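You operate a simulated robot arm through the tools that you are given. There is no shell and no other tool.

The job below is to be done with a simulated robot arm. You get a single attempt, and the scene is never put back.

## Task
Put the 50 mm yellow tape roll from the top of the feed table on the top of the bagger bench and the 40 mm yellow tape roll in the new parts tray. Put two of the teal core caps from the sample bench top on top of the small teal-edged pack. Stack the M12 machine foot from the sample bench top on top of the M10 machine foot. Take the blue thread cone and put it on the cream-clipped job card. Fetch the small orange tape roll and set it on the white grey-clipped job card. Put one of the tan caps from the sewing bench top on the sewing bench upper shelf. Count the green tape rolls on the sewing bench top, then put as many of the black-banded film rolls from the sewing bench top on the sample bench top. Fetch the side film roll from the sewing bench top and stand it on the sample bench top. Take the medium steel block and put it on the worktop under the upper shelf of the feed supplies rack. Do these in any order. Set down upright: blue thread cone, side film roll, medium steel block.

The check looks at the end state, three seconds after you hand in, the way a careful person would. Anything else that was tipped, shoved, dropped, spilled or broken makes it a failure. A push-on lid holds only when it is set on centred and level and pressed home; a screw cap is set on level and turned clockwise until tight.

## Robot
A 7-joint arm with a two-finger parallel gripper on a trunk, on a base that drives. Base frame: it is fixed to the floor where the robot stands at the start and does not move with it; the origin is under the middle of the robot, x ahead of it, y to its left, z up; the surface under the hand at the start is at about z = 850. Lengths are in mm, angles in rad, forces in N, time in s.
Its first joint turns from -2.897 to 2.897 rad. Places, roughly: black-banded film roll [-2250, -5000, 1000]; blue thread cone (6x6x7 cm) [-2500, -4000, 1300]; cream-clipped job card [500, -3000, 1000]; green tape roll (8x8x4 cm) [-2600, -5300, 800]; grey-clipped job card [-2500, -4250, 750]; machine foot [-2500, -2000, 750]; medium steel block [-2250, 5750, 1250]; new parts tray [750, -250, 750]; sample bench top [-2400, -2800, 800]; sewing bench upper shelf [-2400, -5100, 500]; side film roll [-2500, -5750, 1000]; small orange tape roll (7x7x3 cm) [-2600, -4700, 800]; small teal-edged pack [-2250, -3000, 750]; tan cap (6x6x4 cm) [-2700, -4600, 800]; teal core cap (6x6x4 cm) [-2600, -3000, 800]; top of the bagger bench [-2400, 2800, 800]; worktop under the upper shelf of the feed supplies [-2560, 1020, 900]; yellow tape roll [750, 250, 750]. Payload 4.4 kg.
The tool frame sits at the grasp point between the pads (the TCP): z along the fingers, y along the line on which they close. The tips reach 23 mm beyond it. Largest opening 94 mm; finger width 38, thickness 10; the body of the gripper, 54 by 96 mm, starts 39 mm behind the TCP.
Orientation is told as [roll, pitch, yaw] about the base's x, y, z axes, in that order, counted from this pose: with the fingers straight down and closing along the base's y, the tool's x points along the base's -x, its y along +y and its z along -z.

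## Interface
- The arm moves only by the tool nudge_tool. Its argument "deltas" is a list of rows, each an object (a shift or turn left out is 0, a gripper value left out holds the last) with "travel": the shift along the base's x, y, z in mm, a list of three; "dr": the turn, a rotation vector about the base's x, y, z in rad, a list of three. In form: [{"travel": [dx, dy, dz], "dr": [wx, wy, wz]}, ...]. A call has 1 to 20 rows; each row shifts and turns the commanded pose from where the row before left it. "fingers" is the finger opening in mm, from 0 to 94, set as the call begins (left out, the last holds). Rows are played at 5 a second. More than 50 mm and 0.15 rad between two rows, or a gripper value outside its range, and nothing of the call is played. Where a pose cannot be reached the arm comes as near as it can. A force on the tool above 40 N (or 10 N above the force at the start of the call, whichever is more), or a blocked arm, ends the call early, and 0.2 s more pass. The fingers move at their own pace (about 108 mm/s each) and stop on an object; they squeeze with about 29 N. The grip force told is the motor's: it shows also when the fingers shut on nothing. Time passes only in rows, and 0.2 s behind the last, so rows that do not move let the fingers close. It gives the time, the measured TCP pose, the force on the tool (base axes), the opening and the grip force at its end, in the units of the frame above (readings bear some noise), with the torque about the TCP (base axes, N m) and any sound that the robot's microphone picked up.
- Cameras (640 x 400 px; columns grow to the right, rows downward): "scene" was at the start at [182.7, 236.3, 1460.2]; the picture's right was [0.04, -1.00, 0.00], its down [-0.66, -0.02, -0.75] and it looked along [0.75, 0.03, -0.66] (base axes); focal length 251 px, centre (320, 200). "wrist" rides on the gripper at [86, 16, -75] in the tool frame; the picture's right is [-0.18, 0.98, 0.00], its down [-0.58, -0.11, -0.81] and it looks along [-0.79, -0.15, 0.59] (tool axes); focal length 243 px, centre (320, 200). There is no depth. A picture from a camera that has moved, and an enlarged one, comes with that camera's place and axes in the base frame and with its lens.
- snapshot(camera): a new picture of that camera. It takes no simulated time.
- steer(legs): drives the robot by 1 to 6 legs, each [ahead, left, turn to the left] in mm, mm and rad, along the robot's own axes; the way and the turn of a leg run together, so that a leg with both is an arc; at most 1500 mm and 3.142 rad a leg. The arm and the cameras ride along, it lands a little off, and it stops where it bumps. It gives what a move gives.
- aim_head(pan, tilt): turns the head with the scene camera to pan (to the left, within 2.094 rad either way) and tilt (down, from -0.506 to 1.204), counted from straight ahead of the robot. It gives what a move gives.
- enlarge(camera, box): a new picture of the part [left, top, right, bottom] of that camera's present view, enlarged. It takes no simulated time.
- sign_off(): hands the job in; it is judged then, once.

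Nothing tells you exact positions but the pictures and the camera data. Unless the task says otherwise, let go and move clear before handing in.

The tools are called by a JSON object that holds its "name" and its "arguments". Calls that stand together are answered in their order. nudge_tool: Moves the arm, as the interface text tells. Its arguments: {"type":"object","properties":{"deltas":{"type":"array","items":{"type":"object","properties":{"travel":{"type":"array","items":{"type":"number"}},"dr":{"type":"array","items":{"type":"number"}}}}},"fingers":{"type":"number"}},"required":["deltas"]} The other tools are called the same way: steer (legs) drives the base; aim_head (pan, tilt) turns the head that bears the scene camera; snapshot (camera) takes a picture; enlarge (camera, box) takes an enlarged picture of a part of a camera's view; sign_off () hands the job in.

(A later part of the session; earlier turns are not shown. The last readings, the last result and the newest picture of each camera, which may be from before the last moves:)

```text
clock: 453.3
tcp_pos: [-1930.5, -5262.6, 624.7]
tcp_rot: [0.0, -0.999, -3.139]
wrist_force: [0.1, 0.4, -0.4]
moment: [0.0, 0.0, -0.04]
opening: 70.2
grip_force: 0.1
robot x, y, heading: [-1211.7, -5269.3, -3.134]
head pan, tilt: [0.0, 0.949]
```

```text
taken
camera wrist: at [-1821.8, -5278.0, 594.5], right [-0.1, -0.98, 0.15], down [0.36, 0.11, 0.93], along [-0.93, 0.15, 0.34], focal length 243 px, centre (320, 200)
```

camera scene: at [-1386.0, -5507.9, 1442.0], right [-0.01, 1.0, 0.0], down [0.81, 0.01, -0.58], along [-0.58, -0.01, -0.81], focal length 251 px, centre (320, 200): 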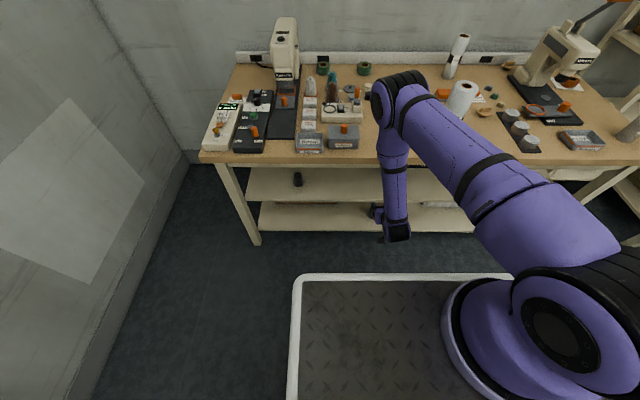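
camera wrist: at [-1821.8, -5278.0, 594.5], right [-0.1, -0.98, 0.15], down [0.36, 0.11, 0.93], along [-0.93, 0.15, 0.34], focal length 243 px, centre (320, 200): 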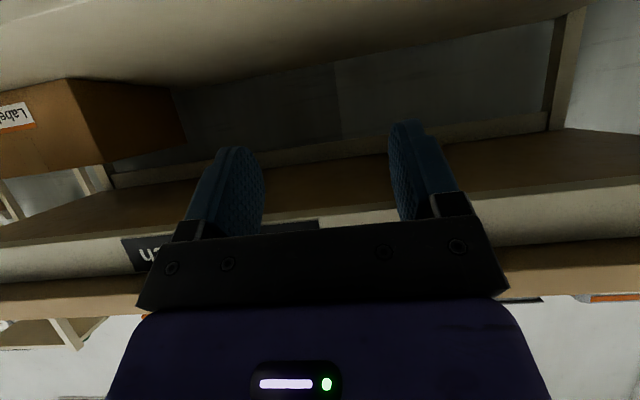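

The elbow stays in plane with 1.0 rad tilt at this depth, so this works. I'll go back up and regrasp the cap with this same tilt.

{"name": "nudge_tool", "arguments": {"deltas": [{"travel": [-5, 0, 45]}, {"travel": [0, 0, 45]}, {"travel": [0, 0, 45]}, {"travel": [0, 0, 45]}, {"travel": [0, 0, 45]}, {"travel": [0, 0, 45]}, {"travel": [-20, 0, 10]}, {"travel": [-30, 0, 0]}, {"travel": [-25, 0, -5]}, {}], "fingers": 66}}

{"name": "snapshot", "arguments": {"camera": "wrist"}}

{"name": "enlarge", "arguments": {"camera": "scene", "box": [330, 90, 470, 200]}}

```text
clock: 455.5
tcp_pos: [-2012.5, -5260.4, 902.3]
tcp_rot: [0.001, -0.995, -3.14]
wrist_force: [0.3, -0.1, 0.2]
moment: [0.0, -0.05, 0.02]
opening: 65.7
grip_force: 0.0
robot x, y, heading: [-1214.3, -5268.8, -3.13]
head pan, tilt: [0.0, 0.949]
```

```text
taken
camera wrist: at [-1902.5, -5277.3, 871.1], right [-0.1, -0.98, 0.15], down [0.36, 0.11, 0.93], along [-0.93, 0.15, 0.34], focal length 243 px, centre (320, 200)
```

wrist: 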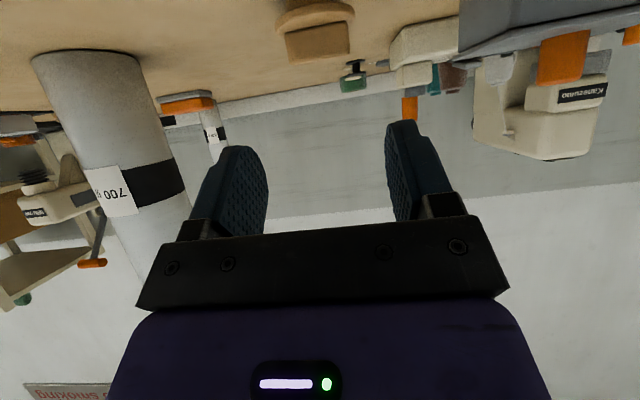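

```text
3.64 times, centred on (400, 145) of scene
camera zoom: at [-1385.9, -5507.9, 1442.0], right [-0.01, 1.0, 0.0], down [0.81, 0.01, -0.58], along [-0.58, -0.01, -0.81], focal length 911 px, centre (29, 400)
```

zoom: 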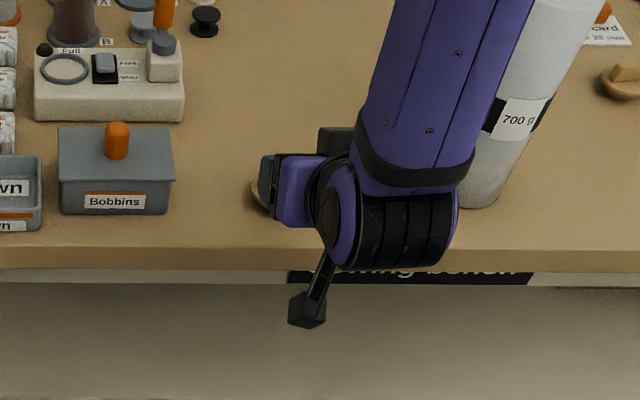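

{"name": "nudge_tool", "arguments": {"deltas": [{"travel": [-18, -1, -16]}, {"travel": [-18, -1, -14]}, {"travel": [-18, 0, -13]}, {}], "fingers": 66}}

{"name": "snapshot", "arguments": {"camera": "wrist"}}

```text
clock: 456.5
tcp_pos: [-2065.6, -5262.3, 860.2]
tcp_rot: [-0.001, -0.997, -3.14]
wrist_force: [0.3, 0.0, 0.2]
moment: [0.0, -0.05, 0.01]
opening: 65.9
grip_force: 0.0
robot x, y, heading: [-1217.1, -5268.7, -3.131]
head pan, tilt: [0.0, 0.949]
```

```text
taken
camera wrist: at [-1956.5, -5278.7, 828.2], right [-0.1, -0.98, 0.15], down [0.36, 0.11, 0.93], along [-0.93, 0.15, 0.34], focal length 243 px, centre (320, 200)
```

wrist: 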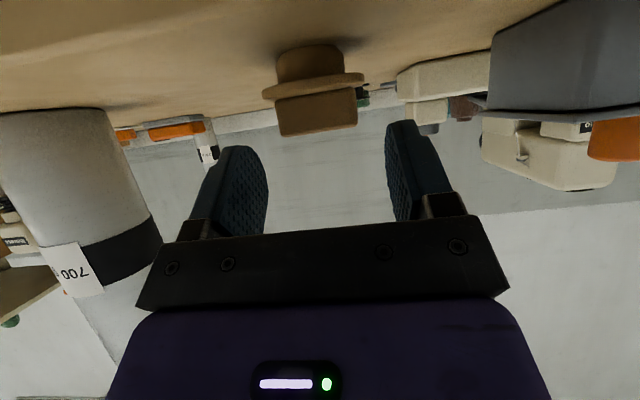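

From this side view the cap has a plug below, a flange at about z 815–822, and the bar above (822–840). I'll grip the bar just above the flange.

{"name": "nudge_tool", "arguments": {"deltas": [{"travel": [-11, 0, -5]}, {"travel": [-11, 0, -4]}, {}], "fingers": 66}}

{"name": "snapshot", "arguments": {"camera": "wrist"}}

{"name": "nudge_tool", "arguments": {"deltas": [{}, {}, {}], "fingers": 0}}

{"name": "snapshot", "arguments": {"camera": "wrist"}}

```text
clock: 457.3
tcp_pos: [-2087.3, -5261.9, 848.6]
tcp_rot: [0.001, -0.995, -3.139]
wrist_force: [-0.8, -0.1, -0.4]
moment: [-0.01, 0.0, 0.01]
opening: 66.0
grip_force: 0.0
robot x, y, heading: [-1216.5, -5269.1, -3.133]
head pan, tilt: [0.0, 0.949]
```

```text
taken
camera wrist: at [-1978.0, -5278.6, 817.6], right [-0.1, -0.98, 0.15], down [0.36, 0.11, 0.93], along [-0.93, 0.15, 0.34], focal length 243 px, centre (320, 200)
```

wrist: 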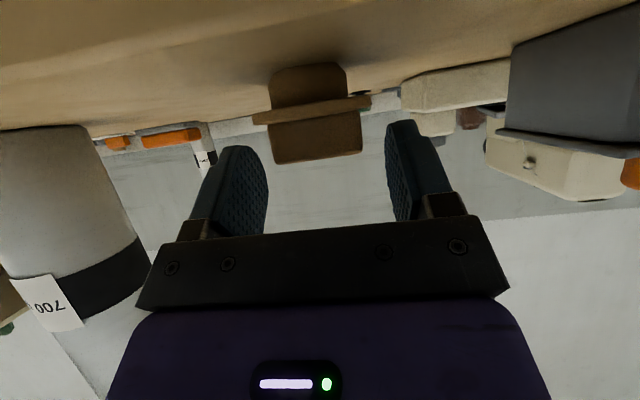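

```text
clock: 458.1
tcp_pos: [-2087.2, -5262.1, 849.4]
tcp_rot: [0.0, -0.997, -3.14]
wrist_force: [0.2, -0.3, -0.2]
moment: [-0.04, 0.02, 0.02]
opening: 41.6
grip_force: 29.6
robot x, y, heading: [-1217.2, -5269.8, -3.135]
head pan, tilt: [0.0, 0.949]
```

```text
taken
camera wrist: at [-1978.0, -5278.7, 817.7], right [-0.1, -0.98, 0.15], down [0.36, 0.11, 0.93], along [-0.93, 0.15, 0.34], focal length 243 px, centre (320, 200)
```

wrist: 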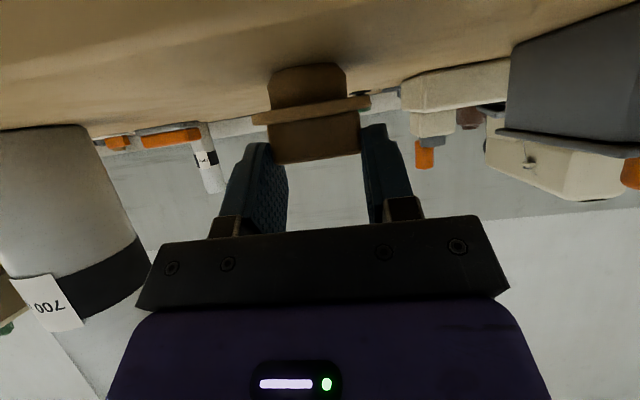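

{"name": "nudge_tool", "arguments": {"deltas": [{"travel": [0, 0, 10]}, {"travel": [0, 0, 20]}, {"travel": [15, 0, 25]}, {"travel": [30, 0, 10]}, {"travel": [35, 0, 0]}, {"travel": [35, 0, 0]}, {"travel": [35, 0, 0]}, {}]}}

{"name": "snapshot", "arguments": {"camera": "wrist"}}

```text
clock: 459.9
tcp_pos: [-1939.5, -5261.4, 917.6]
tcp_rot: [0.001, -0.997, -3.141]
wrist_force: [0.0, 0.2, 0.2]
moment: [0.04, 0.0, 0.02]
opening: 41.8
grip_force: 28.7
robot x, y, heading: [-1211.4, -5267.7, -3.133]
head pan, tilt: [0.0, 0.949]
```

```text
taken
camera wrist: at [-1829.6, -5278.5, 885.7], right [-0.1, -0.98, 0.15], down [0.36, 0.11, 0.93], along [-0.93, 0.15, 0.34], focal length 243 px, centre (320, 200)
```

wrist: 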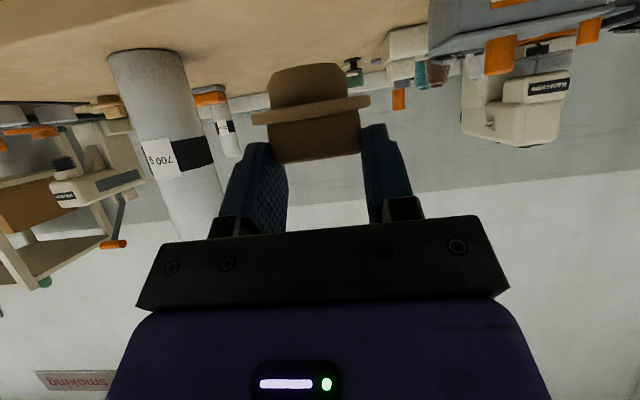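

The cap is held level. Descending in front of the bench to shelf height.

{"name": "nudge_tool", "arguments": {"deltas": [{"travel": [2, 0, -41]}, {"travel": [2, 0, -41]}, {"travel": [0, 0, -41]}, {"travel": [0, 0, -41]}, {"travel": [0, 0, -41]}, {"travel": [0, 0, -41]}, {"travel": [0, 0, -41]}, {}]}}

{"name": "snapshot", "arguments": {"camera": "wrist"}}

{"name": "snapshot", "arguments": {"camera": "scene"}}

```text
clock: 461.7
tcp_pos: [-1931.2, -5262.9, 626.2]
tcp_rot: [0.002, -0.998, -3.142]
wrist_force: [0.7, 0.5, -1.0]
moment: [0.0, 0.01, 0.01]
opening: 41.9
grip_force: 28.7
robot x, y, heading: [-1216.9, -5268.8, -3.13]
head pan, tilt: [0.0, 0.949]
```

```text
taken
camera wrist: at [-1822.2, -5279.1, 595.3], right [-0.1, -0.98, 0.15], down [0.36, 0.11, 0.93], along [-0.93, 0.15, 0.34], focal length 243 px, centre (320, 200)
```

wrist: 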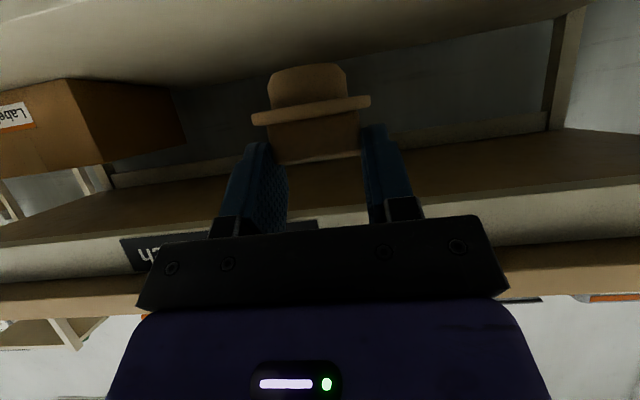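

```text
taken
camera scene: at [-1386.0, -5507.9, 1442.0], right [-0.01, 1.0, 0.0], down [0.81, 0.01, -0.58], along [-0.58, -0.01, -0.81], focal length 251 px, centre (320, 200)
```

scene: 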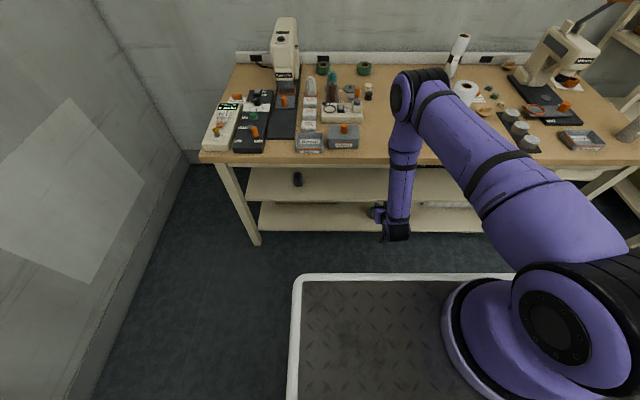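

The shelf surface is at about z≈500 with its front edge near x≈−2072. I'll move in under the apron at TCP z≈572.

{"name": "nudge_tool", "arguments": {"deltas": [{"travel": [-20, 0, -27]}, {"travel": [-25, 0, -27]}, {"travel": [-30, 0, 0]}, {"travel": [-30, 0, 0]}, {}]}}

{"name": "snapshot", "arguments": {"camera": "wrist"}}

{"name": "snapshot", "arguments": {"camera": "scene"}}

```text
clock: 462.9
tcp_pos: [-2039.0, -5266.2, 572.1]
tcp_rot: [0.0, -0.996, -3.139]
wrist_force: [-0.3, 0.5, -0.5]
moment: [0.0, 0.03, 0.03]
opening: 41.8
grip_force: 28.7
robot x, y, heading: [-1215.5, -5268.7, -3.131]
head pan, tilt: [0.0, 0.949]
```

```text
taken
camera wrist: at [-1930.3, -5281.5, 540.4], right [-0.1, -0.98, 0.15], down [0.36, 0.11, 0.93], along [-0.93, 0.15, 0.34], focal length 243 px, centre (320, 200)
```

wrist: 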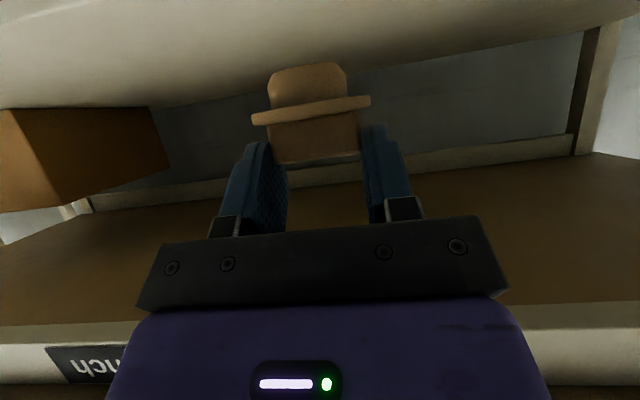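

```text
taken
camera scene: at [-1386.0, -5507.9, 1442.0], right [-0.01, 1.0, 0.0], down [0.81, 0.01, -0.58], along [-0.58, -0.01, -0.81], focal length 251 px, centre (320, 200)
```

scene: 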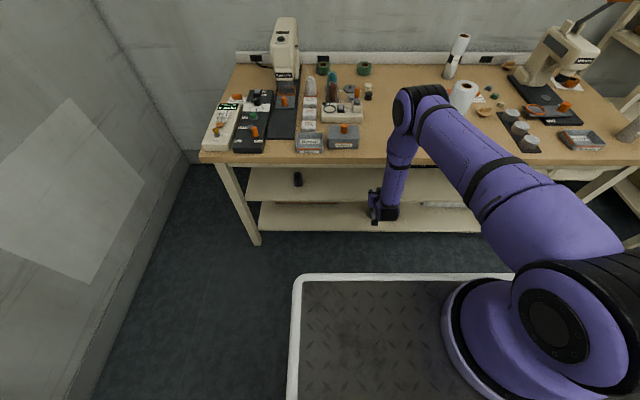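

To keep the forearm well clear of the bench edge, I'll back the robot 60 mm and then extend the arm.

{"name": "steer", "arguments": {"legs": [[-60, 0, 0]]}}

{"name": "nudge_tool", "arguments": {"deltas": [{"travel": [-30, 0, 0]}, {"travel": [-30, 0, 0]}, {"travel": [-30, 0, 0]}, {}]}}

{"name": "snapshot", "arguments": {"camera": "scene"}}

{"name": "snapshot", "arguments": {"camera": "wrist"}}

```text
clock: 463.9
tcp_pos: [-1980.8, -5266.2, 572.1]
tcp_rot: [-0.002, -0.997, -3.14]
wrist_force: [-0.3, 0.6, -0.5]
moment: [-0.02, 0.0, 0.0]
opening: 41.9
grip_force: 28.9
robot x, y, heading: [-1151.9, -5271.3, -3.129]
head pan, tilt: [0.0, 0.949]
```

```text
clock: 464.9
tcp_pos: [-2069.8, -5266.0, 571.6]
tcp_rot: [0.002, -0.998, -3.138]
wrist_force: [-0.9, 0.1, 0.3]
moment: [0.01, 0.0, 0.0]
opening: 41.9
grip_force: 28.8
robot x, y, heading: [-1153.1, -5269.5, -3.134]
head pan, tilt: [0.0, 0.949]
```

```text
taken
camera scene: at [-1326.9, -5507.5, 1442.0], right [-0.01, 1.0, 0.0], down [0.81, 0.01, -0.58], along [-0.58, -0.01, -0.81], focal length 251 px, centre (320, 200)
```

scene: 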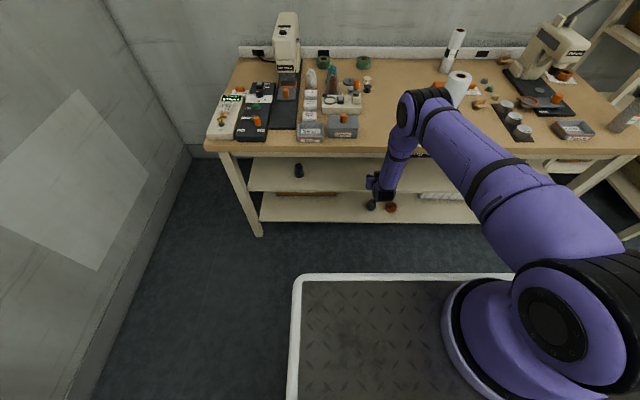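

```text
taken
camera wrist: at [-1960.7, -5281.2, 540.2], right [-0.1, -0.98, 0.15], down [0.36, 0.11, 0.93], along [-0.93, 0.15, 0.34], focal length 243 px, centre (320, 200)
```

wrist: 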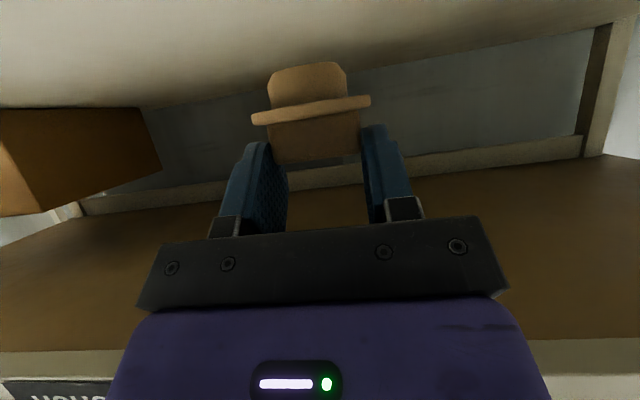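

{"name": "nudge_tool", "arguments": {"deltas": [{"travel": [-18, 0, 0]}, {"travel": [-18, 0, 0]}, {}]}}

{"name": "enlarge", "arguments": {"camera": "scene", "box": [330, 70, 470, 230]}}

```text
clock: 465.7
tcp_pos: [-2105.4, -5264.3, 572.5]
tcp_rot: [-0.001, -0.995, -3.137]
wrist_force: [-0.3, -0.6, 0.0]
moment: [0.04, 0.01, 0.02]
opening: 41.8
grip_force: 28.9
robot x, y, heading: [-1153.7, -5268.8, -3.134]
head pan, tilt: [0.0, 0.949]
```

```text
2.50 times, centred on (400, 150) of scene
camera zoom: at [-1326.9, -5507.5, 1442.0], right [-0.01, 1.0, 0.0], down [0.81, 0.01, -0.58], along [-0.58, -0.01, -0.81], focal length 626 px, centre (120, 325)
```

zoom: 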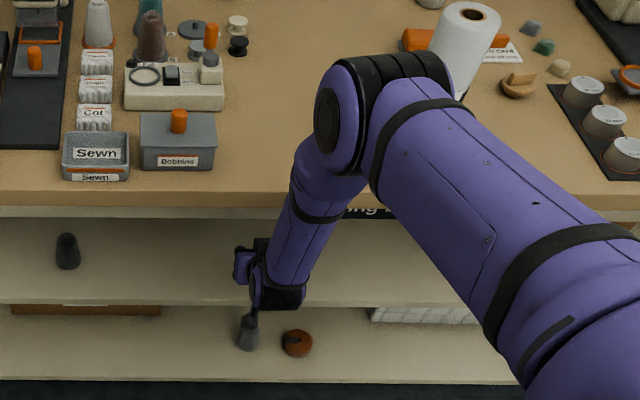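

{"name": "nudge_tool", "arguments": {"deltas": [{"travel": [0, 0, -4]}, {"travel": [0, 0, -4]}, {"travel": [0, 0, -3]}, {"travel": [0, 0, -3]}, {}]}}

{"name": "nudge_tool", "arguments": {"deltas": [{"travel": [0, 0, -2]}, {"travel": [0, 0, -2]}, {"travel": [0, 0, -2]}, {"travel": [0, 0, -2]}, {}]}}

```text
clock: 466.9
tcp_pos: [-2107.4, -5266.2, 559.3]
tcp_rot: [0.0, -0.996, -3.139]
wrist_force: [-0.6, 0.3, 0.7]
moment: [0.01, -0.01, 0.0]
opening: 41.9
grip_force: 28.9
robot x, y, heading: [-1155.9, -5268.9, -3.13]
head pan, tilt: [0.0, 0.949]
```

```text
clock: 468.1
tcp_pos: [-2105.9, -5265.1, 550.4]
tcp_rot: [0.001, -0.997, -3.138]
wrist_force: [-0.1, 0.9, 0.1]
moment: [0.01, -0.01, 0.02]
opening: 41.7
grip_force: 29.4
robot x, y, heading: [-1157.4, -5265.4, -3.126]
head pan, tilt: [0.0, 0.949]
```

{"name": "nudge_tool", "arguments": {"deltas": [{"travel": [0, 0, -2]}, {"travel": [0, 0, -2]}, {"travel": [0, 0, -1.5]}, {}]}}

{"name": "snapshot", "arguments": {"camera": "wrist"}}

```text
clock: 469.1
tcp_pos: [-2106.4, -5265.2, 543.4]
tcp_rot: [-0.002, -0.998, -3.139]
wrist_force: [0.8, -0.1, -0.7]
moment: [-0.02, -0.01, 0.01]
opening: 41.9
grip_force: 29.1
robot x, y, heading: [-1156.3, -5272.3, -3.128]
head pan, tilt: [0.0, 0.949]
```

```text
taken
camera wrist: at [-1997.7, -5282.2, 512.7], right [-0.1, -0.98, 0.15], down [0.36, 0.11, 0.93], along [-0.93, 0.15, 0.34], focal length 243 px, centre (320, 200)
```

wrist: 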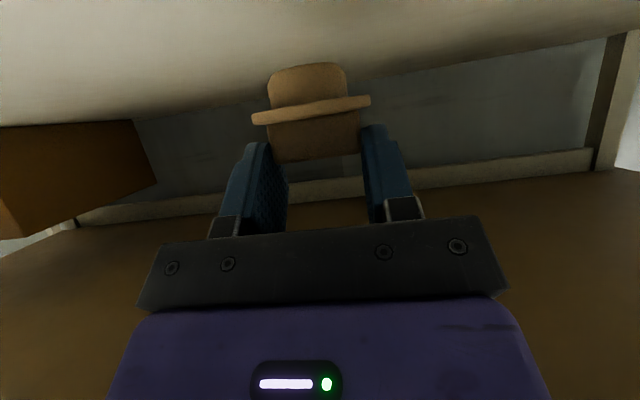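

{"name": "nudge_tool", "arguments": {"deltas": [{"travel": [0, 0, -2]}, {"travel": [0, 0, -2]}, {"travel": [0, 0, -2]}, {"travel": [0, 0, -2]}, {"travel": [0, 0, -2]}, {}]}}

```text
clock: 470.5
tcp_pos: [-2106.8, -5268.3, 534.5]
tcp_rot: [0.0, -0.996, -3.138]
wrist_force: [0.3, -1.1, -0.1]
moment: [-0.03, 0.0, 0.02]
opening: 41.8
grip_force: 28.4
robot x, y, heading: [-1154.7, -5266.2, -3.127]
head pan, tilt: [0.0, 0.949]
```

{"name": "nudge_tool", "arguments": {"deltas": [{"travel": [0, 0, -2]}, {"travel": [0, 0, -2]}, {"travel": [0, 0, -2]}, {"travel": [0, 0, -2]}, {"travel": [0, 0, -2]}, {}]}}

{"name": "snapshot", "arguments": {"camera": "wrist"}}

{"name": "enlarge", "arguments": {"camera": "scene", "box": [340, 120, 440, 230]}}

```text
clock: 471.9
tcp_pos: [-2106.7, -5266.5, 523.6]
tcp_rot: [0.0, -0.997, -3.139]
wrist_force: [0.7, -0.7, -0.7]
moment: [0.0, -0.02, -0.01]
opening: 41.7
grip_force: 28.8
robot x, y, heading: [-1153.7, -5272.2, -3.128]
head pan, tilt: [0.0, 0.949]
```

```text
taken
camera wrist: at [-1997.7, -5283.1, 492.2], right [-0.1, -0.98, 0.15], down [0.36, 0.11, 0.93], along [-0.93, 0.15, 0.34], focal length 243 px, centre (320, 200)
```

wrist: 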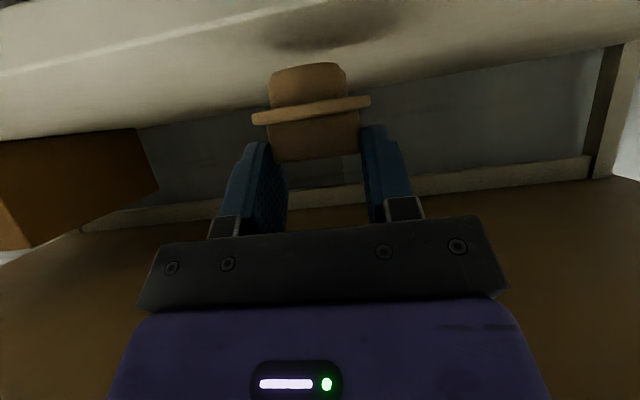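

```text
3.64 times, centred on (390, 175) of scene
camera zoom: at [-1326.9, -5507.5, 1442.0], right [-0.01, 1.0, 0.0], down [0.81, 0.01, -0.58], along [-0.58, -0.01, -0.81], focal length 911 px, centre (66, 291)
```

zoom: 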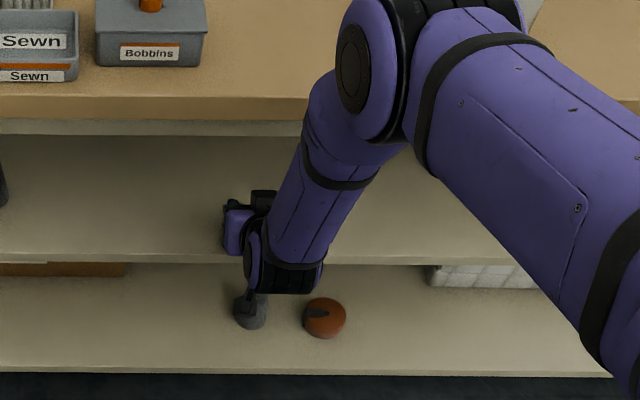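

The shelf is a bit lower than estimated (z≈464); about 12 mm remain. Continuing down slowly.

{"name": "nudge_tool", "arguments": {"deltas": [{"travel": [0, 0, -2]}, {"travel": [0, 0, -2]}, {"travel": [0, 0, -2]}, {"travel": [0, 0, -2]}, {"travel": [0, 0, -1.5]}, {}]}}

{"name": "nudge_tool", "arguments": {"deltas": [{"travel": [0, 0, -1]}, {"travel": [0, 0, -1]}, {"travel": [0, 0, -1]}, {}]}}

{"name": "snapshot", "arguments": {"camera": "wrist"}}

```text
clock: 473.3
tcp_pos: [-2106.1, -5266.4, 515.0]
tcp_rot: [-0.001, -0.995, -3.139]
wrist_force: [0.0, -0.3, -1.1]
moment: [-0.01, 0.0, -0.01]
opening: 41.8
grip_force: 29.0
robot x, y, heading: [-1152.5, -5267.7, -3.131]
head pan, tilt: [0.0, 0.949]
```

```text
clock: 474.3
tcp_pos: [-2107.8, -5266.7, 512.6]
tcp_rot: [0.001, -0.998, -3.138]
wrist_force: [0.0, 0.3, 0.0]
moment: [0.01, 0.0, 0.0]
opening: 41.8
grip_force: 29.2
robot x, y, heading: [-1153.6, -5266.6, -3.13]
head pan, tilt: [0.0, 0.949]
```

```text
taken
camera wrist: at [-1997.6, -5282.4, 480.6], right [-0.1, -0.98, 0.15], down [0.36, 0.11, 0.93], along [-0.93, 0.15, 0.34], focal length 243 px, centre (320, 200)
```

wrist: 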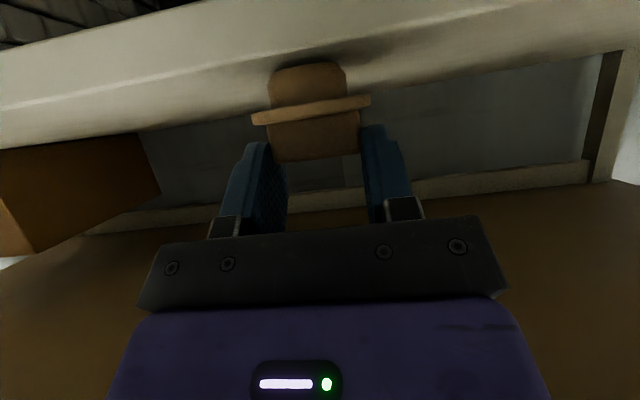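

{"name": "nudge_tool", "arguments": {"deltas": [{"travel": [0, 0, -1]}, {"travel": [0, 0, -1]}, {"travel": [0, 0, -1]}, {"travel": [0, 0, -1]}, {}]}}

```text
clock: 475.5
tcp_pos: [-2106.3, -5265.6, 508.9]
tcp_rot: [-0.001, -0.997, -3.139]
wrist_force: [-1.7, 1.2, 5.7]
moment: [0.04, 0.07, -0.02]
opening: 41.7
grip_force: 28.7
robot x, y, heading: [-1152.1, -5269.2, -3.132]
head pan, tilt: [0.0, 0.949]
```

Contact. Opening and withdrawing straight out.

{"name": "nudge_tool", "arguments": {"deltas": [{}, {}, {"travel": [10, 0, 5]}, {"travel": [20, 0, 8]}, {"travel": [30, 0, 10]}, {"travel": [35, 0, 5]}, {"travel": [35, 0, 5]}, {"travel": [35, 0, 20]}, {"travel": [5, 0, 40]}, {}], "fingers": 72}}

{"name": "snapshot", "arguments": {"camera": "wrist"}}

{"name": "snapshot", "arguments": {"camera": "scene"}}

```text
clock: 477.7
tcp_pos: [-1935.0, -5265.1, 602.7]
tcp_rot: [0.0, -0.997, -3.137]
wrist_force: [0.0, -0.9, 0.6]
moment: [-0.02, -0.01, 0.0]
opening: 72.1
grip_force: 0.1
robot x, y, heading: [-1153.4, -5268.3, -3.126]
head pan, tilt: [0.0, 0.949]
```

```text
taken
camera wrist: at [-1826.3, -5281.2, 570.7], right [-0.1, -0.98, 0.15], down [0.36, 0.11, 0.93], along [-0.93, 0.15, 0.34], focal length 243 px, centre (320, 200)
```

wrist: 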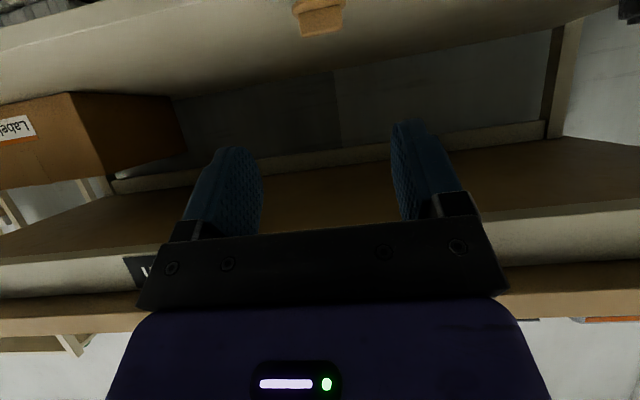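

```text
taken
camera scene: at [-1326.9, -5507.5, 1442.0], right [-0.01, 1.0, 0.0], down [0.81, 0.01, -0.58], along [-0.58, -0.01, -0.81], focal length 251 px, centre (320, 200)
```

scene: 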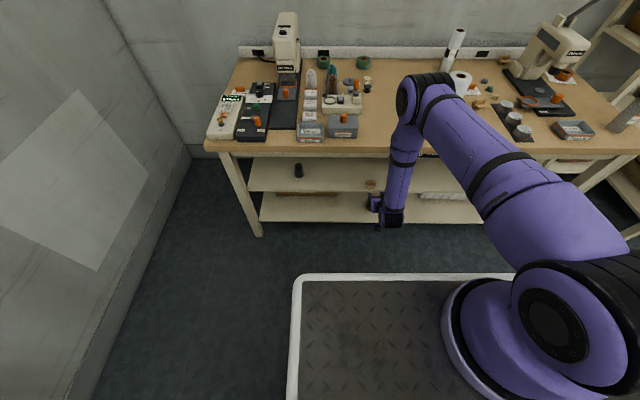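

The tan cap is on the upper shelf. I'll raise the arm in front of the bench and restore the tool-down tuck pose.

{"name": "nudge_tool", "arguments": {"deltas": [{"travel": [3, 0, 45]}, {"travel": [3, 0, 45]}, {"travel": [3, 0, 45]}, {"travel": [3, 0, 45]}, {"travel": [3, 0, 45], "dr": [0, -0.1, 0]}, {"travel": [3, 0, 45], "dr": [0, -0.1, 0]}, {"travel": [3, 0, 45], "dr": [0, -0.1, 0]}, {"travel": [3, 0, 45], "dr": [0, -0.1, 0]}, {"travel": [3, 0, 45], "dr": [0, -0.1, 0]}, {"travel": [3, 0, 45], "dr": [0, -0.1, 0]}, {"travel": [5, 0, 45], "dr": [0, -0.1, 0]}, {"travel": [10, 0, 40], "dr": [0, -0.1, 0]}, {"travel": [15, 0, 20], "dr": [0, -0.1, 0]}, {"travel": [15, 0, 10], "dr": [0, -0.1, 0]}, {}]}}

{"name": "enlarge", "arguments": {"camera": "scene", "box": [300, 130, 460, 230]}}

```text
clock: 480.9
tcp_pos: [-1863.1, -5262.6, 1166.0]
tcp_rot: [0.002, 0.005, -3.138]
wrist_force: [1.0, 0.0, 0.3]
moment: [0.02, 0.03, 0.01]
opening: 72.0
grip_force: 0.0
robot x, y, heading: [-1153.7, -5268.2, -3.127]
head pan, tilt: [0.0, 0.949]
```

```text
4.00 times, centred on (380, 180) of scene
camera zoom: at [-1326.9, -5507.5, 1442.0], right [-0.01, 1.0, 0.0], down [0.81, 0.01, -0.58], along [-0.58, -0.01, -0.81], focal length 1002 px, centre (80, 280)
```

zoom: 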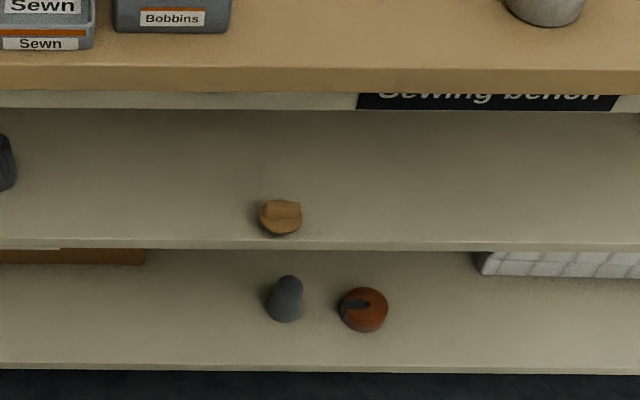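

The tan cap stands on the upper shelf. Last item: the blue cone on the rack top. I'll drive to y≈−4000 and look.

{"name": "steer", "arguments": {"legs": [[0, -1260, 0.006], [150, 0, 0]]}}

{"name": "aim_head", "arguments": {"pan": 0, "tilt": 0.3}}

{"name": "snapshot", "arguments": {"camera": "scene"}}

```text
clock: 488.2
tcp_pos: [-2029.9, -4003.7, 1164.8]
tcp_rot: [0.004, 0.003, -3.136]
wrist_force: [-0.2, 0.5, -0.3]
moment: [-0.01, -0.02, 0.0]
opening: 72.1
grip_force: 0.0
robot x, y, heading: [-1320.8, -4002.7, -3.125]
head pan, tilt: [0.0, 0.949]
```

```text
clock: 489.3
tcp_pos: [-2030.1, -4003.5, 1165.4]
tcp_rot: [0.003, 0.004, -3.136]
wrist_force: [1.1, -0.9, -0.2]
moment: [0.03, -0.01, 0.03]
opening: 72.0
grip_force: 0.0
robot x, y, heading: [-1321.6, -4004.9, -3.125]
head pan, tilt: [0.0, 0.3]
```

```text
taken
camera scene: at [-1513.5, -4246.0, 1497.8], right [-0.02, 1.0, 0.0], down [0.3, 0.0, -0.95], along [-0.95, -0.02, -0.3], focal length 251 px, centre (320, 200)
```

scene: 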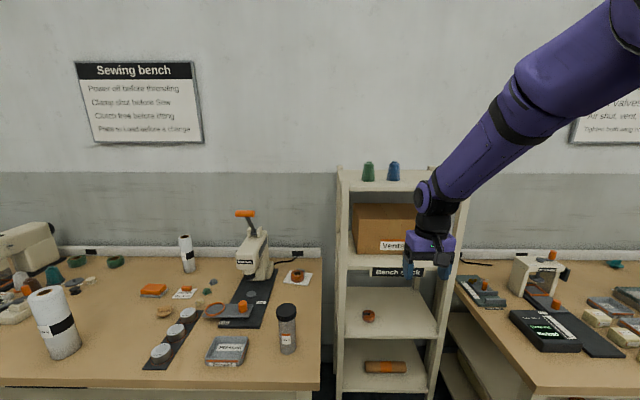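

{"name": "nudge_tool", "arguments": {"deltas": [{"travel": [5, 0, 45]}, {"travel": [5, 0, 45]}, {"travel": [5, 0, 45]}, {"travel": [5, 0, 45]}, {"travel": [5, 0, 45]}, {"travel": [5, 0, 45]}, {}], "fingers": 85}}

{"name": "enlarge", "arguments": {"camera": "scene", "box": [330, 140, 470, 220]}}

{"name": "snapshot", "arguments": {"camera": "wrist"}}

```text
clock: 490.9
tcp_pos: [-2000.1, -3998.9, 1440.6]
tcp_rot: [0.001, 0.003, -3.134]
wrist_force: [-0.2, -0.6, -0.2]
moment: [0.01, -0.03, -0.01]
opening: 85.1
grip_force: 0.1
robot x, y, heading: [-1321.1, -4004.0, -3.123]
head pan, tilt: [0.0, 0.3]
```

```text
4.57 times, centred on (400, 180) of scene
camera zoom: at [-1513.5, -4246.0, 1497.9], right [-0.02, 1.0, 0.0], down [0.3, 0.0, -0.96], along [-0.96, -0.02, -0.3], focal length 1145 px, centre (-46, 291)
```

zoom: 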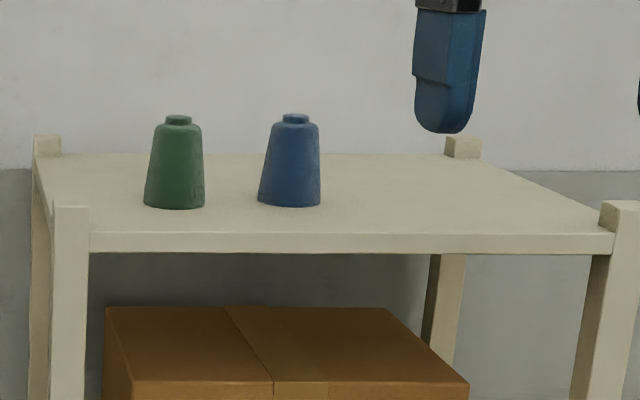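

```text
taken
camera wrist: at [-1914.1, -4013.8, 1516.2], right [-0.18, -0.98, 0.0], down [-0.58, 0.11, 0.8], along [-0.79, 0.14, -0.59], focal length 243 px, centre (320, 200)
```

wrist: 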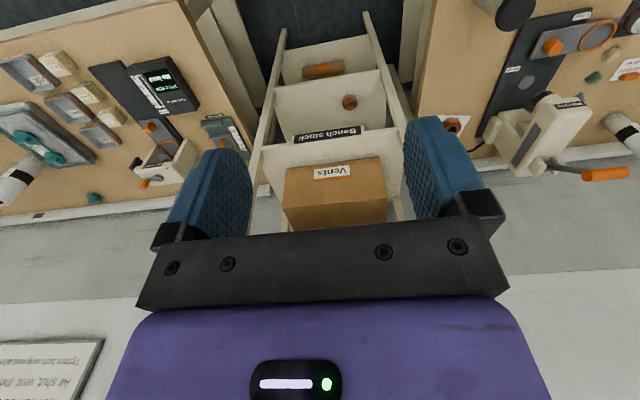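

The blue cone is at about (−2479, −3977), its base at z≈1282. I'll drive 265 mm closer with the hand high and look from above it.

{"name": "steer", "arguments": {"legs": [[262, 0, -0.017]]}}

{"name": "nudge_tool", "arguments": {"deltas": [{"travel": [-40, 5, 0]}, {"travel": [-40, 5, 0]}, {"travel": [-40, 5, 0]}, {"travel": [-40, 5, 0]}, {}], "fingers": 74}}

{"name": "snapshot", "arguments": {"camera": "wrist"}}

{"name": "enlarge", "arguments": {"camera": "scene", "box": [330, 100, 530, 260]}}

```text
clock: 492.7
tcp_pos: [-2264.5, -3987.6, 1439.2]
tcp_rot: [0.001, 0.004, 3.13]
wrist_force: [0.0, -0.8, -0.4]
moment: [0.0, 0.02, -0.02]
opening: 84.9
grip_force: 0.2
robot x, y, heading: [-1586.7, -4010.0, 3.138]
head pan, tilt: [0.0, 0.3]
```

```text
clock: 493.9
tcp_pos: [-2423.4, -3963.6, 1441.6]
tcp_rot: [0.002, 0.004, 3.13]
wrist_force: [0.1, -0.4, 0.1]
moment: [-0.01, 0.0, -0.02]
opening: 73.6
grip_force: 0.1
robot x, y, heading: [-1585.6, -4008.3, 3.135]
head pan, tilt: [0.0, 0.3]
```

```text
taken
camera wrist: at [-2338.1, -3981.4, 1516.9], right [-0.2, -0.98, 0.0], down [-0.58, 0.12, 0.8], along [-0.79, 0.16, -0.59], focal length 243 px, centre (320, 200)
```

wrist: 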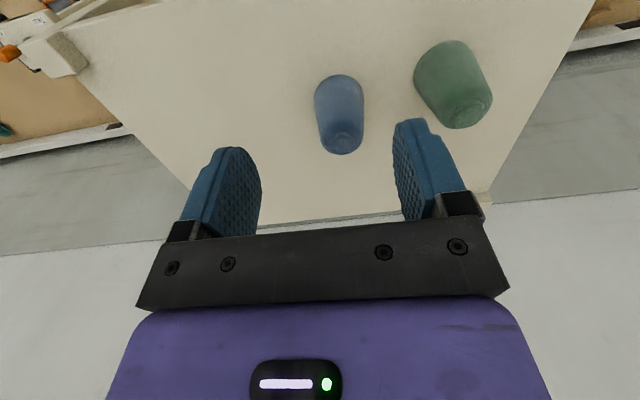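

```text
2.50 times, centred on (430, 180) of scene
camera zoom: at [-1782.2, -4244.1, 1497.9], right [0.0, 1.0, 0.0], down [0.3, 0.0, -0.96], along [-0.96, 0.0, -0.3], focal length 626 px, centre (45, 250)
```

zoom: 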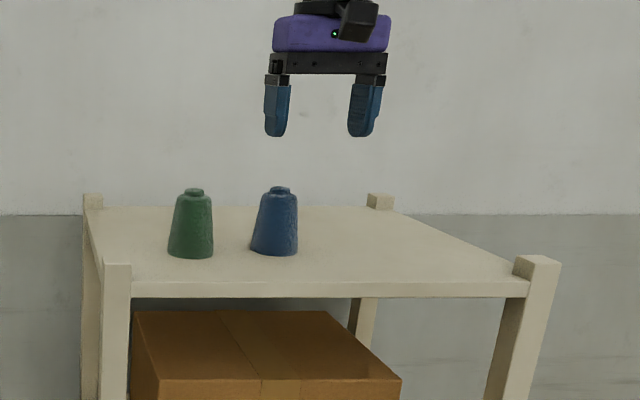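

The cone's top is at (−2472, −3976, 1356). I'll align above, descend so the tips hold it just above mid-height, and close.

{"name": "nudge_tool", "arguments": {"deltas": [{"travel": [-25, -7, 0]}, {"travel": [-23, -6, 0]}, {"travel": [0, 0, -40]}, {"travel": [0, 0, -25]}, {}], "fingers": 74}}

{"name": "snapshot", "arguments": {"camera": "wrist"}}

{"name": "enlarge", "arguments": {"camera": "scene", "box": [330, 100, 530, 260]}}

```text
clock: 495.1
tcp_pos: [-2471.8, -3978.4, 1375.4]
tcp_rot: [0.002, 0.005, 3.129]
wrist_force: [0.0, 0.1, 0.5]
moment: [-0.01, 0.02, 0.01]
opening: 74.0
grip_force: 0.2
robot x, y, heading: [-1588.7, -4011.3, 3.135]
head pan, tilt: [0.0, 0.3]
```

```text
taken
camera wrist: at [-2386.2, -3996.4, 1451.2], right [-0.2, -0.98, 0.0], down [-0.58, 0.12, 0.8], along [-0.79, 0.16, -0.59], focal length 243 px, centre (320, 200)
```

wrist: 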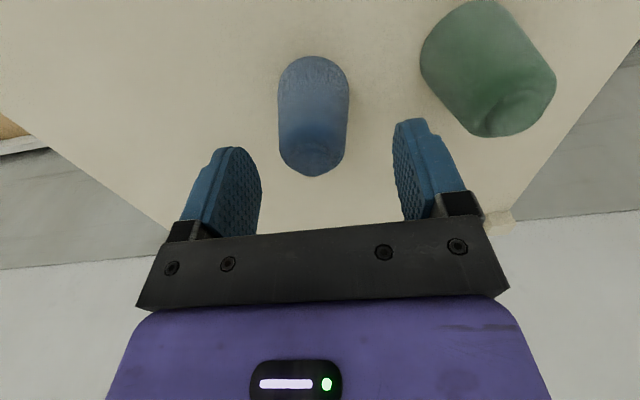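

```text
2.50 times, centred on (430, 180) of scene
camera zoom: at [-1782.2, -4244.1, 1497.9], right [0.0, 1.0, 0.0], down [0.3, 0.0, -0.96], along [-0.96, 0.0, -0.3], focal length 626 px, centre (45, 250)
```

zoom: 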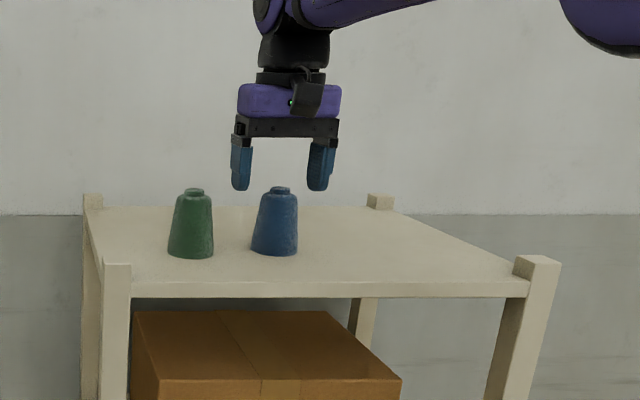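

{"name": "nudge_tool", "arguments": {"deltas": [{"travel": [-1, 2, -15]}, {"travel": [0, 0, -15]}, {}], "fingers": 74}}

{"name": "nudge_tool", "arguments": {"deltas": [{}, {}, {}], "fingers": 0}}

{"name": "snapshot", "arguments": {"camera": "wrist"}}

```text
clock: 495.9
tcp_pos: [-2474.0, -3976.9, 1346.8]
tcp_rot: [0.003, 0.003, 3.131]
wrist_force: [-0.8, 0.1, 0.0]
moment: [-0.02, 0.01, -0.02]
opening: 73.9
grip_force: 0.0
robot x, y, heading: [-1588.1, -4010.1, 3.141]
head pan, tilt: [0.0, 0.3]
```

```text
clock: 496.7
tcp_pos: [-2473.5, -3978.0, 1346.5]
tcp_rot: [0.002, 0.003, 3.13]
wrist_force: [-0.2, 0.8, 0.7]
moment: [0.02, 0.03, -0.03]
opening: 41.7
grip_force: 29.0
robot x, y, heading: [-1588.3, -4005.3, 3.139]
head pan, tilt: [0.0, 0.3]
```

```text
taken
camera wrist: at [-2387.6, -3995.1, 1422.0], right [-0.2, -0.98, 0.0], down [-0.58, 0.12, 0.8], along [-0.79, 0.16, -0.59], focal length 243 px, centre (320, 200)
```

wrist: 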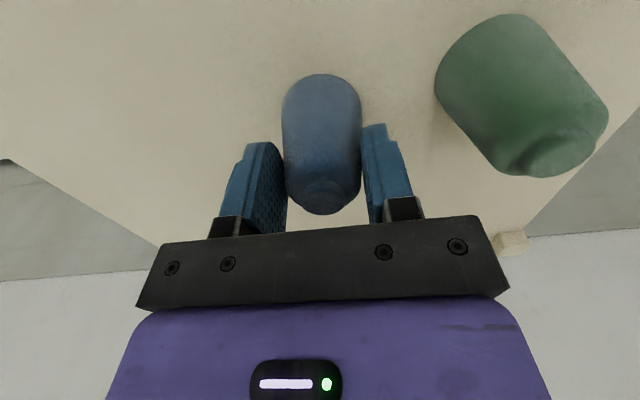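

Gripped at 41.7 mm. Lifting a little to check that it holds straight.

{"name": "nudge_tool", "arguments": {"deltas": [{"travel": [0, 0, 8]}, {"travel": [0, 0, 15]}, {"travel": [0, 0, 30]}, {}]}}

{"name": "snapshot", "arguments": {"camera": "wrist"}}

{"name": "enlarge", "arguments": {"camera": "scene", "box": [330, 100, 530, 260]}}

```text
clock: 497.7
tcp_pos: [-2472.8, -3980.5, 1399.3]
tcp_rot: [0.002, 0.002, 3.128]
wrist_force: [-0.1, -0.4, -0.7]
moment: [0.0, 0.02, -0.02]
opening: 42.0
grip_force: 29.0
robot x, y, heading: [-1583.4, -4010.5, 3.139]
head pan, tilt: [0.0, 0.3]
```

```text
taken
camera wrist: at [-2388.4, -3997.5, 1474.5], right [-0.2, -0.98, 0.0], down [-0.58, 0.12, 0.8], along [-0.79, 0.16, -0.59], focal length 243 px, centre (320, 200)
```

wrist: 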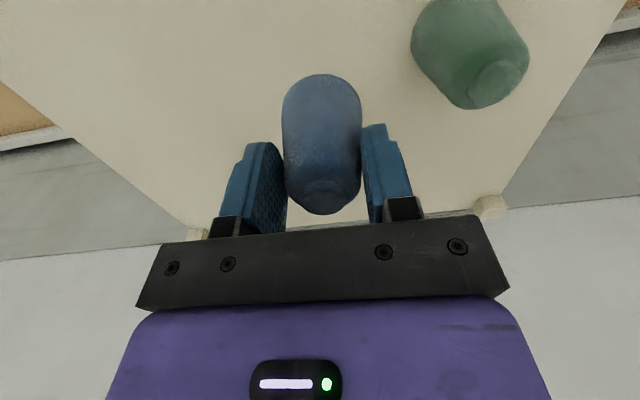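

```text
2.50 times, centred on (430, 180) of scene
camera zoom: at [-1782.3, -4244.1, 1497.9], right [0.0, 1.0, 0.0], down [0.3, 0.0, -0.96], along [-0.96, 0.0, -0.3], focal length 626 px, centre (45, 250)
```

zoom: 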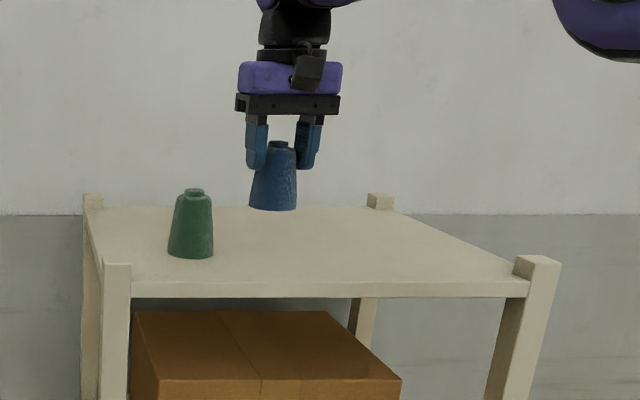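

The cone hangs upright. I'll pull it back to the tuck pose, back away and turn around to find the cream-clipped card near (500, −3000).

{"name": "nudge_tool", "arguments": {"deltas": [{"travel": [0, 0, 40]}, {"travel": [42, -3, 0]}, {"travel": [42, -3, 0]}, {"travel": [42, -3, 0]}, {"travel": [42, -3, 0]}, {"travel": [42, -3, 0]}, {"travel": [42, -3, 0]}, {"travel": [42, -3, -10]}, {"travel": [42, -3, -20]}, {"travel": [42, -3, -20]}, {"travel": [0, 0, -40]}, {"travel": [0, 0, -40]}, {}]}}

{"name": "steer", "arguments": {"legs": [[-450, 0, 0]]}}

{"name": "aim_head", "arguments": {"pan": -1.9, "tilt": 0.3}}

{"name": "snapshot", "arguments": {"camera": "scene"}}

```text
clock: 500.5
tcp_pos: [-2095.3, -4004.3, 1310.7]
tcp_rot: [0.002, 0.005, 3.129]
wrist_force: [0.1, 0.7, -1.7]
moment: [0.0, 0.01, -0.04]
opening: 41.9
grip_force: 28.5
robot x, y, heading: [-1586.3, -4009.5, 3.135]
head pan, tilt: [0.0, 0.3]
```

```text
clock: 503.2
tcp_pos: [-1652.2, -4002.2, 1310.1]
tcp_rot: [0.001, 0.003, 3.117]
wrist_force: [0.9, -0.1, -1.6]
moment: [0.01, -0.01, 0.04]
opening: 41.7
grip_force: 28.9
robot x, y, heading: [-1144.1, -4009.5, 3.127]
head pan, tilt: [0.0, 0.3]
```

```text
clock: 505.1
tcp_pos: [-1652.8, -4002.7, 1310.4]
tcp_rot: [0.0, 0.003, 3.115]
wrist_force: [-0.6, 0.2, -1.9]
moment: [-0.03, -0.04, 0.03]
opening: 41.8
grip_force: 29.0
robot x, y, heading: [-1144.4, -4009.7, 3.127]
head pan, tilt: [-1.901, 0.3]
```

```text
taken
camera scene: at [-1217.6, -4159.3, 1497.9], right [0.94, -0.34, 0.0], down [-0.1, -0.28, -0.96], along [0.32, 0.9, -0.3], focal length 251 px, centre (320, 200)
```

scene: 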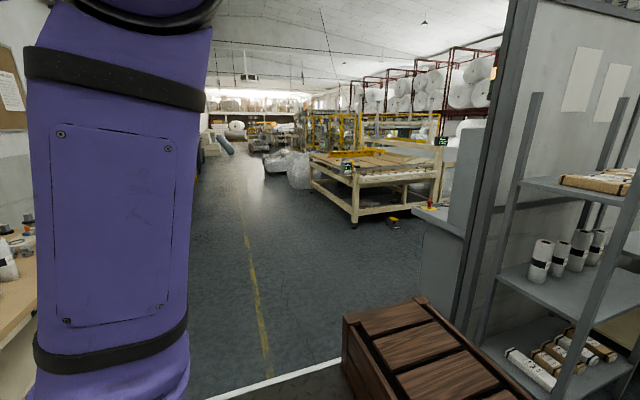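

I'll turn to face +x and look at the console and shelf unit ahead.

{"name": "steer", "arguments": {"legs": [[0, 0, -1.56], [0, 0, -1.567]]}}

{"name": "aim_head", "arguments": {"pan": 0.5, "tilt": 0.2}}

{"name": "snapshot", "arguments": {"camera": "scene"}}

```text
clock: 513.2
tcp_pos: [-635.0, -4029.4, 1310.2]
tcp_rot: [0.003, 0.004, -0.039]
wrist_force: [0.3, 0.2, -1.7]
moment: [0.03, 0.01, 0.0]
opening: 41.9
grip_force: 29.0
robot x, y, heading: [-1144.9, -4012.7, -0.027]
head pan, tilt: [-1.901, 0.3]
```

```text
clock: 515.4
tcp_pos: [-635.8, -4030.4, 1309.1]
tcp_rot: [0.0, 0.004, -0.039]
wrist_force: [-0.1, -0.3, -1.1]
moment: [-0.04, -0.01, 0.0]
opening: 41.6
grip_force: 29.3
robot x, y, heading: [-1143.2, -4010.5, -0.033]
head pan, tilt: [0.499, 0.201]
```

```text
taken
camera scene: at [-954.8, -3740.1, 1507.2], right [0.45, -0.89, 0.0], down [-0.18, -0.09, -0.98], along [0.87, 0.44, -0.2], focal length 251 px, centre (320, 200)
```

scene: 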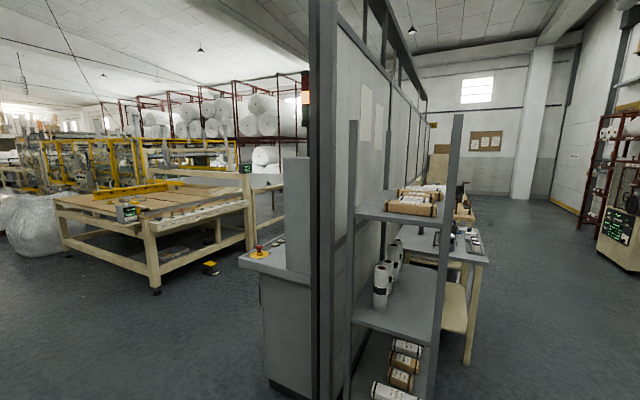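

The console stands on the near-left side of a partition; the card should be on its desk, reachable from its +y side. I'll go around: left to y≈−2000, then forward.

{"name": "steer", "arguments": {"legs": [[0, 0, 0.03], [0, 1000, 0], [0, 1000, 0]]}}

{"name": "aim_head", "arguments": {"pan": -0.3, "tilt": 0.3}}

{"name": "snapshot", "arguments": {"camera": "scene"}}

```text
clock: 525.7
tcp_pos: [-627.6, -2016.4, 1310.2]
tcp_rot: [0.002, 0.004, -0.02]
wrist_force: [-0.2, -1.1, -0.7]
moment: [-0.02, 0.0, 0.0]
opening: 41.5
grip_force: 28.8
robot x, y, heading: [-1139.1, -2004.6, -0.01]
head pan, tilt: [0.499, 0.201]
```

```text
clock: 526.9
tcp_pos: [-627.6, -2016.0, 1310.0]
tcp_rot: [0.003, 0.004, -0.02]
wrist_force: [-0.6, -0.1, -2.1]
moment: [0.0, 0.02, -0.02]
opening: 41.5
grip_force: 29.1
robot x, y, heading: [-1136.0, -2008.4, -0.009]
head pan, tilt: [-0.3, 0.3]
```

```text
taken
camera scene: at [-946.9, -1804.8, 1497.9], right [-0.3, -0.95, 0.0], down [-0.28, 0.09, -0.96], along [0.91, -0.29, -0.3], focal length 251 px, centre (320, 200)
```

scene: 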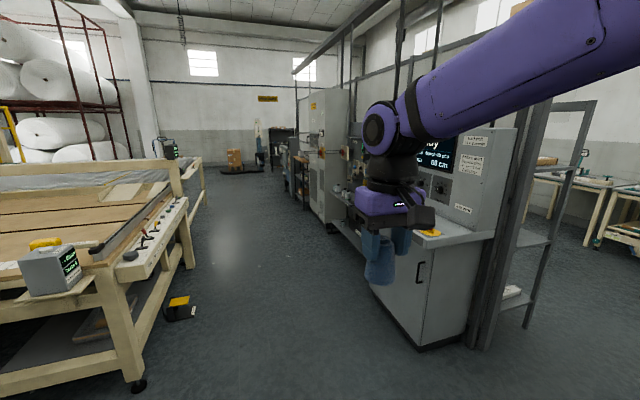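

The aisle between the feed table and the console is clear. I'll drive forward to x≈450 and turn to face the console.

{"name": "steer", "arguments": {"legs": [[1500, 0, 0.009], [80, 0, 0], [0, 0, -1.571]]}}

{"name": "aim_head", "arguments": {"pan": 0, "tilt": 0.5}}

{"name": "snapshot", "arguments": {"camera": "scene"}}

```text
clock: 538.7
tcp_pos: [416.3, -2517.4, 1310.6]
tcp_rot: [0.001, 0.003, -1.592]
wrist_force: [-0.8, -0.4, -0.7]
moment: [-0.02, -0.02, 0.0]
opening: 41.3
grip_force: 29.2
robot x, y, heading: [422.8, -2009.2, -1.58]
head pan, tilt: [-0.3, 0.3]
```

```text
clock: 539.5
tcp_pos: [415.0, -2517.1, 1309.5]
tcp_rot: [0.001, 0.002, -1.593]
wrist_force: [-0.1, 0.2, -0.3]
moment: [-0.01, 0.0, 0.02]
opening: 41.2
grip_force: 29.3
robot x, y, heading: [424.4, -2009.4, -1.582]
head pan, tilt: [0.0, 0.499]
```

```text
taken
camera scene: at [654.6, -2204.7, 1479.5], right [-1.0, 0.01, 0.0], down [0.01, 0.48, -0.88], along [-0.01, -0.88, -0.48], focal length 251 px, centre (320, 200)
```

scene: 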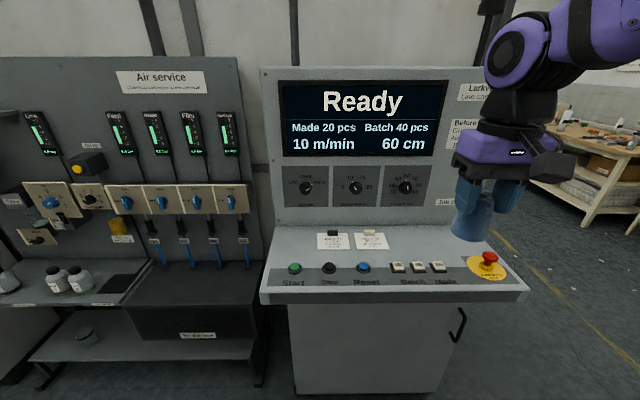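

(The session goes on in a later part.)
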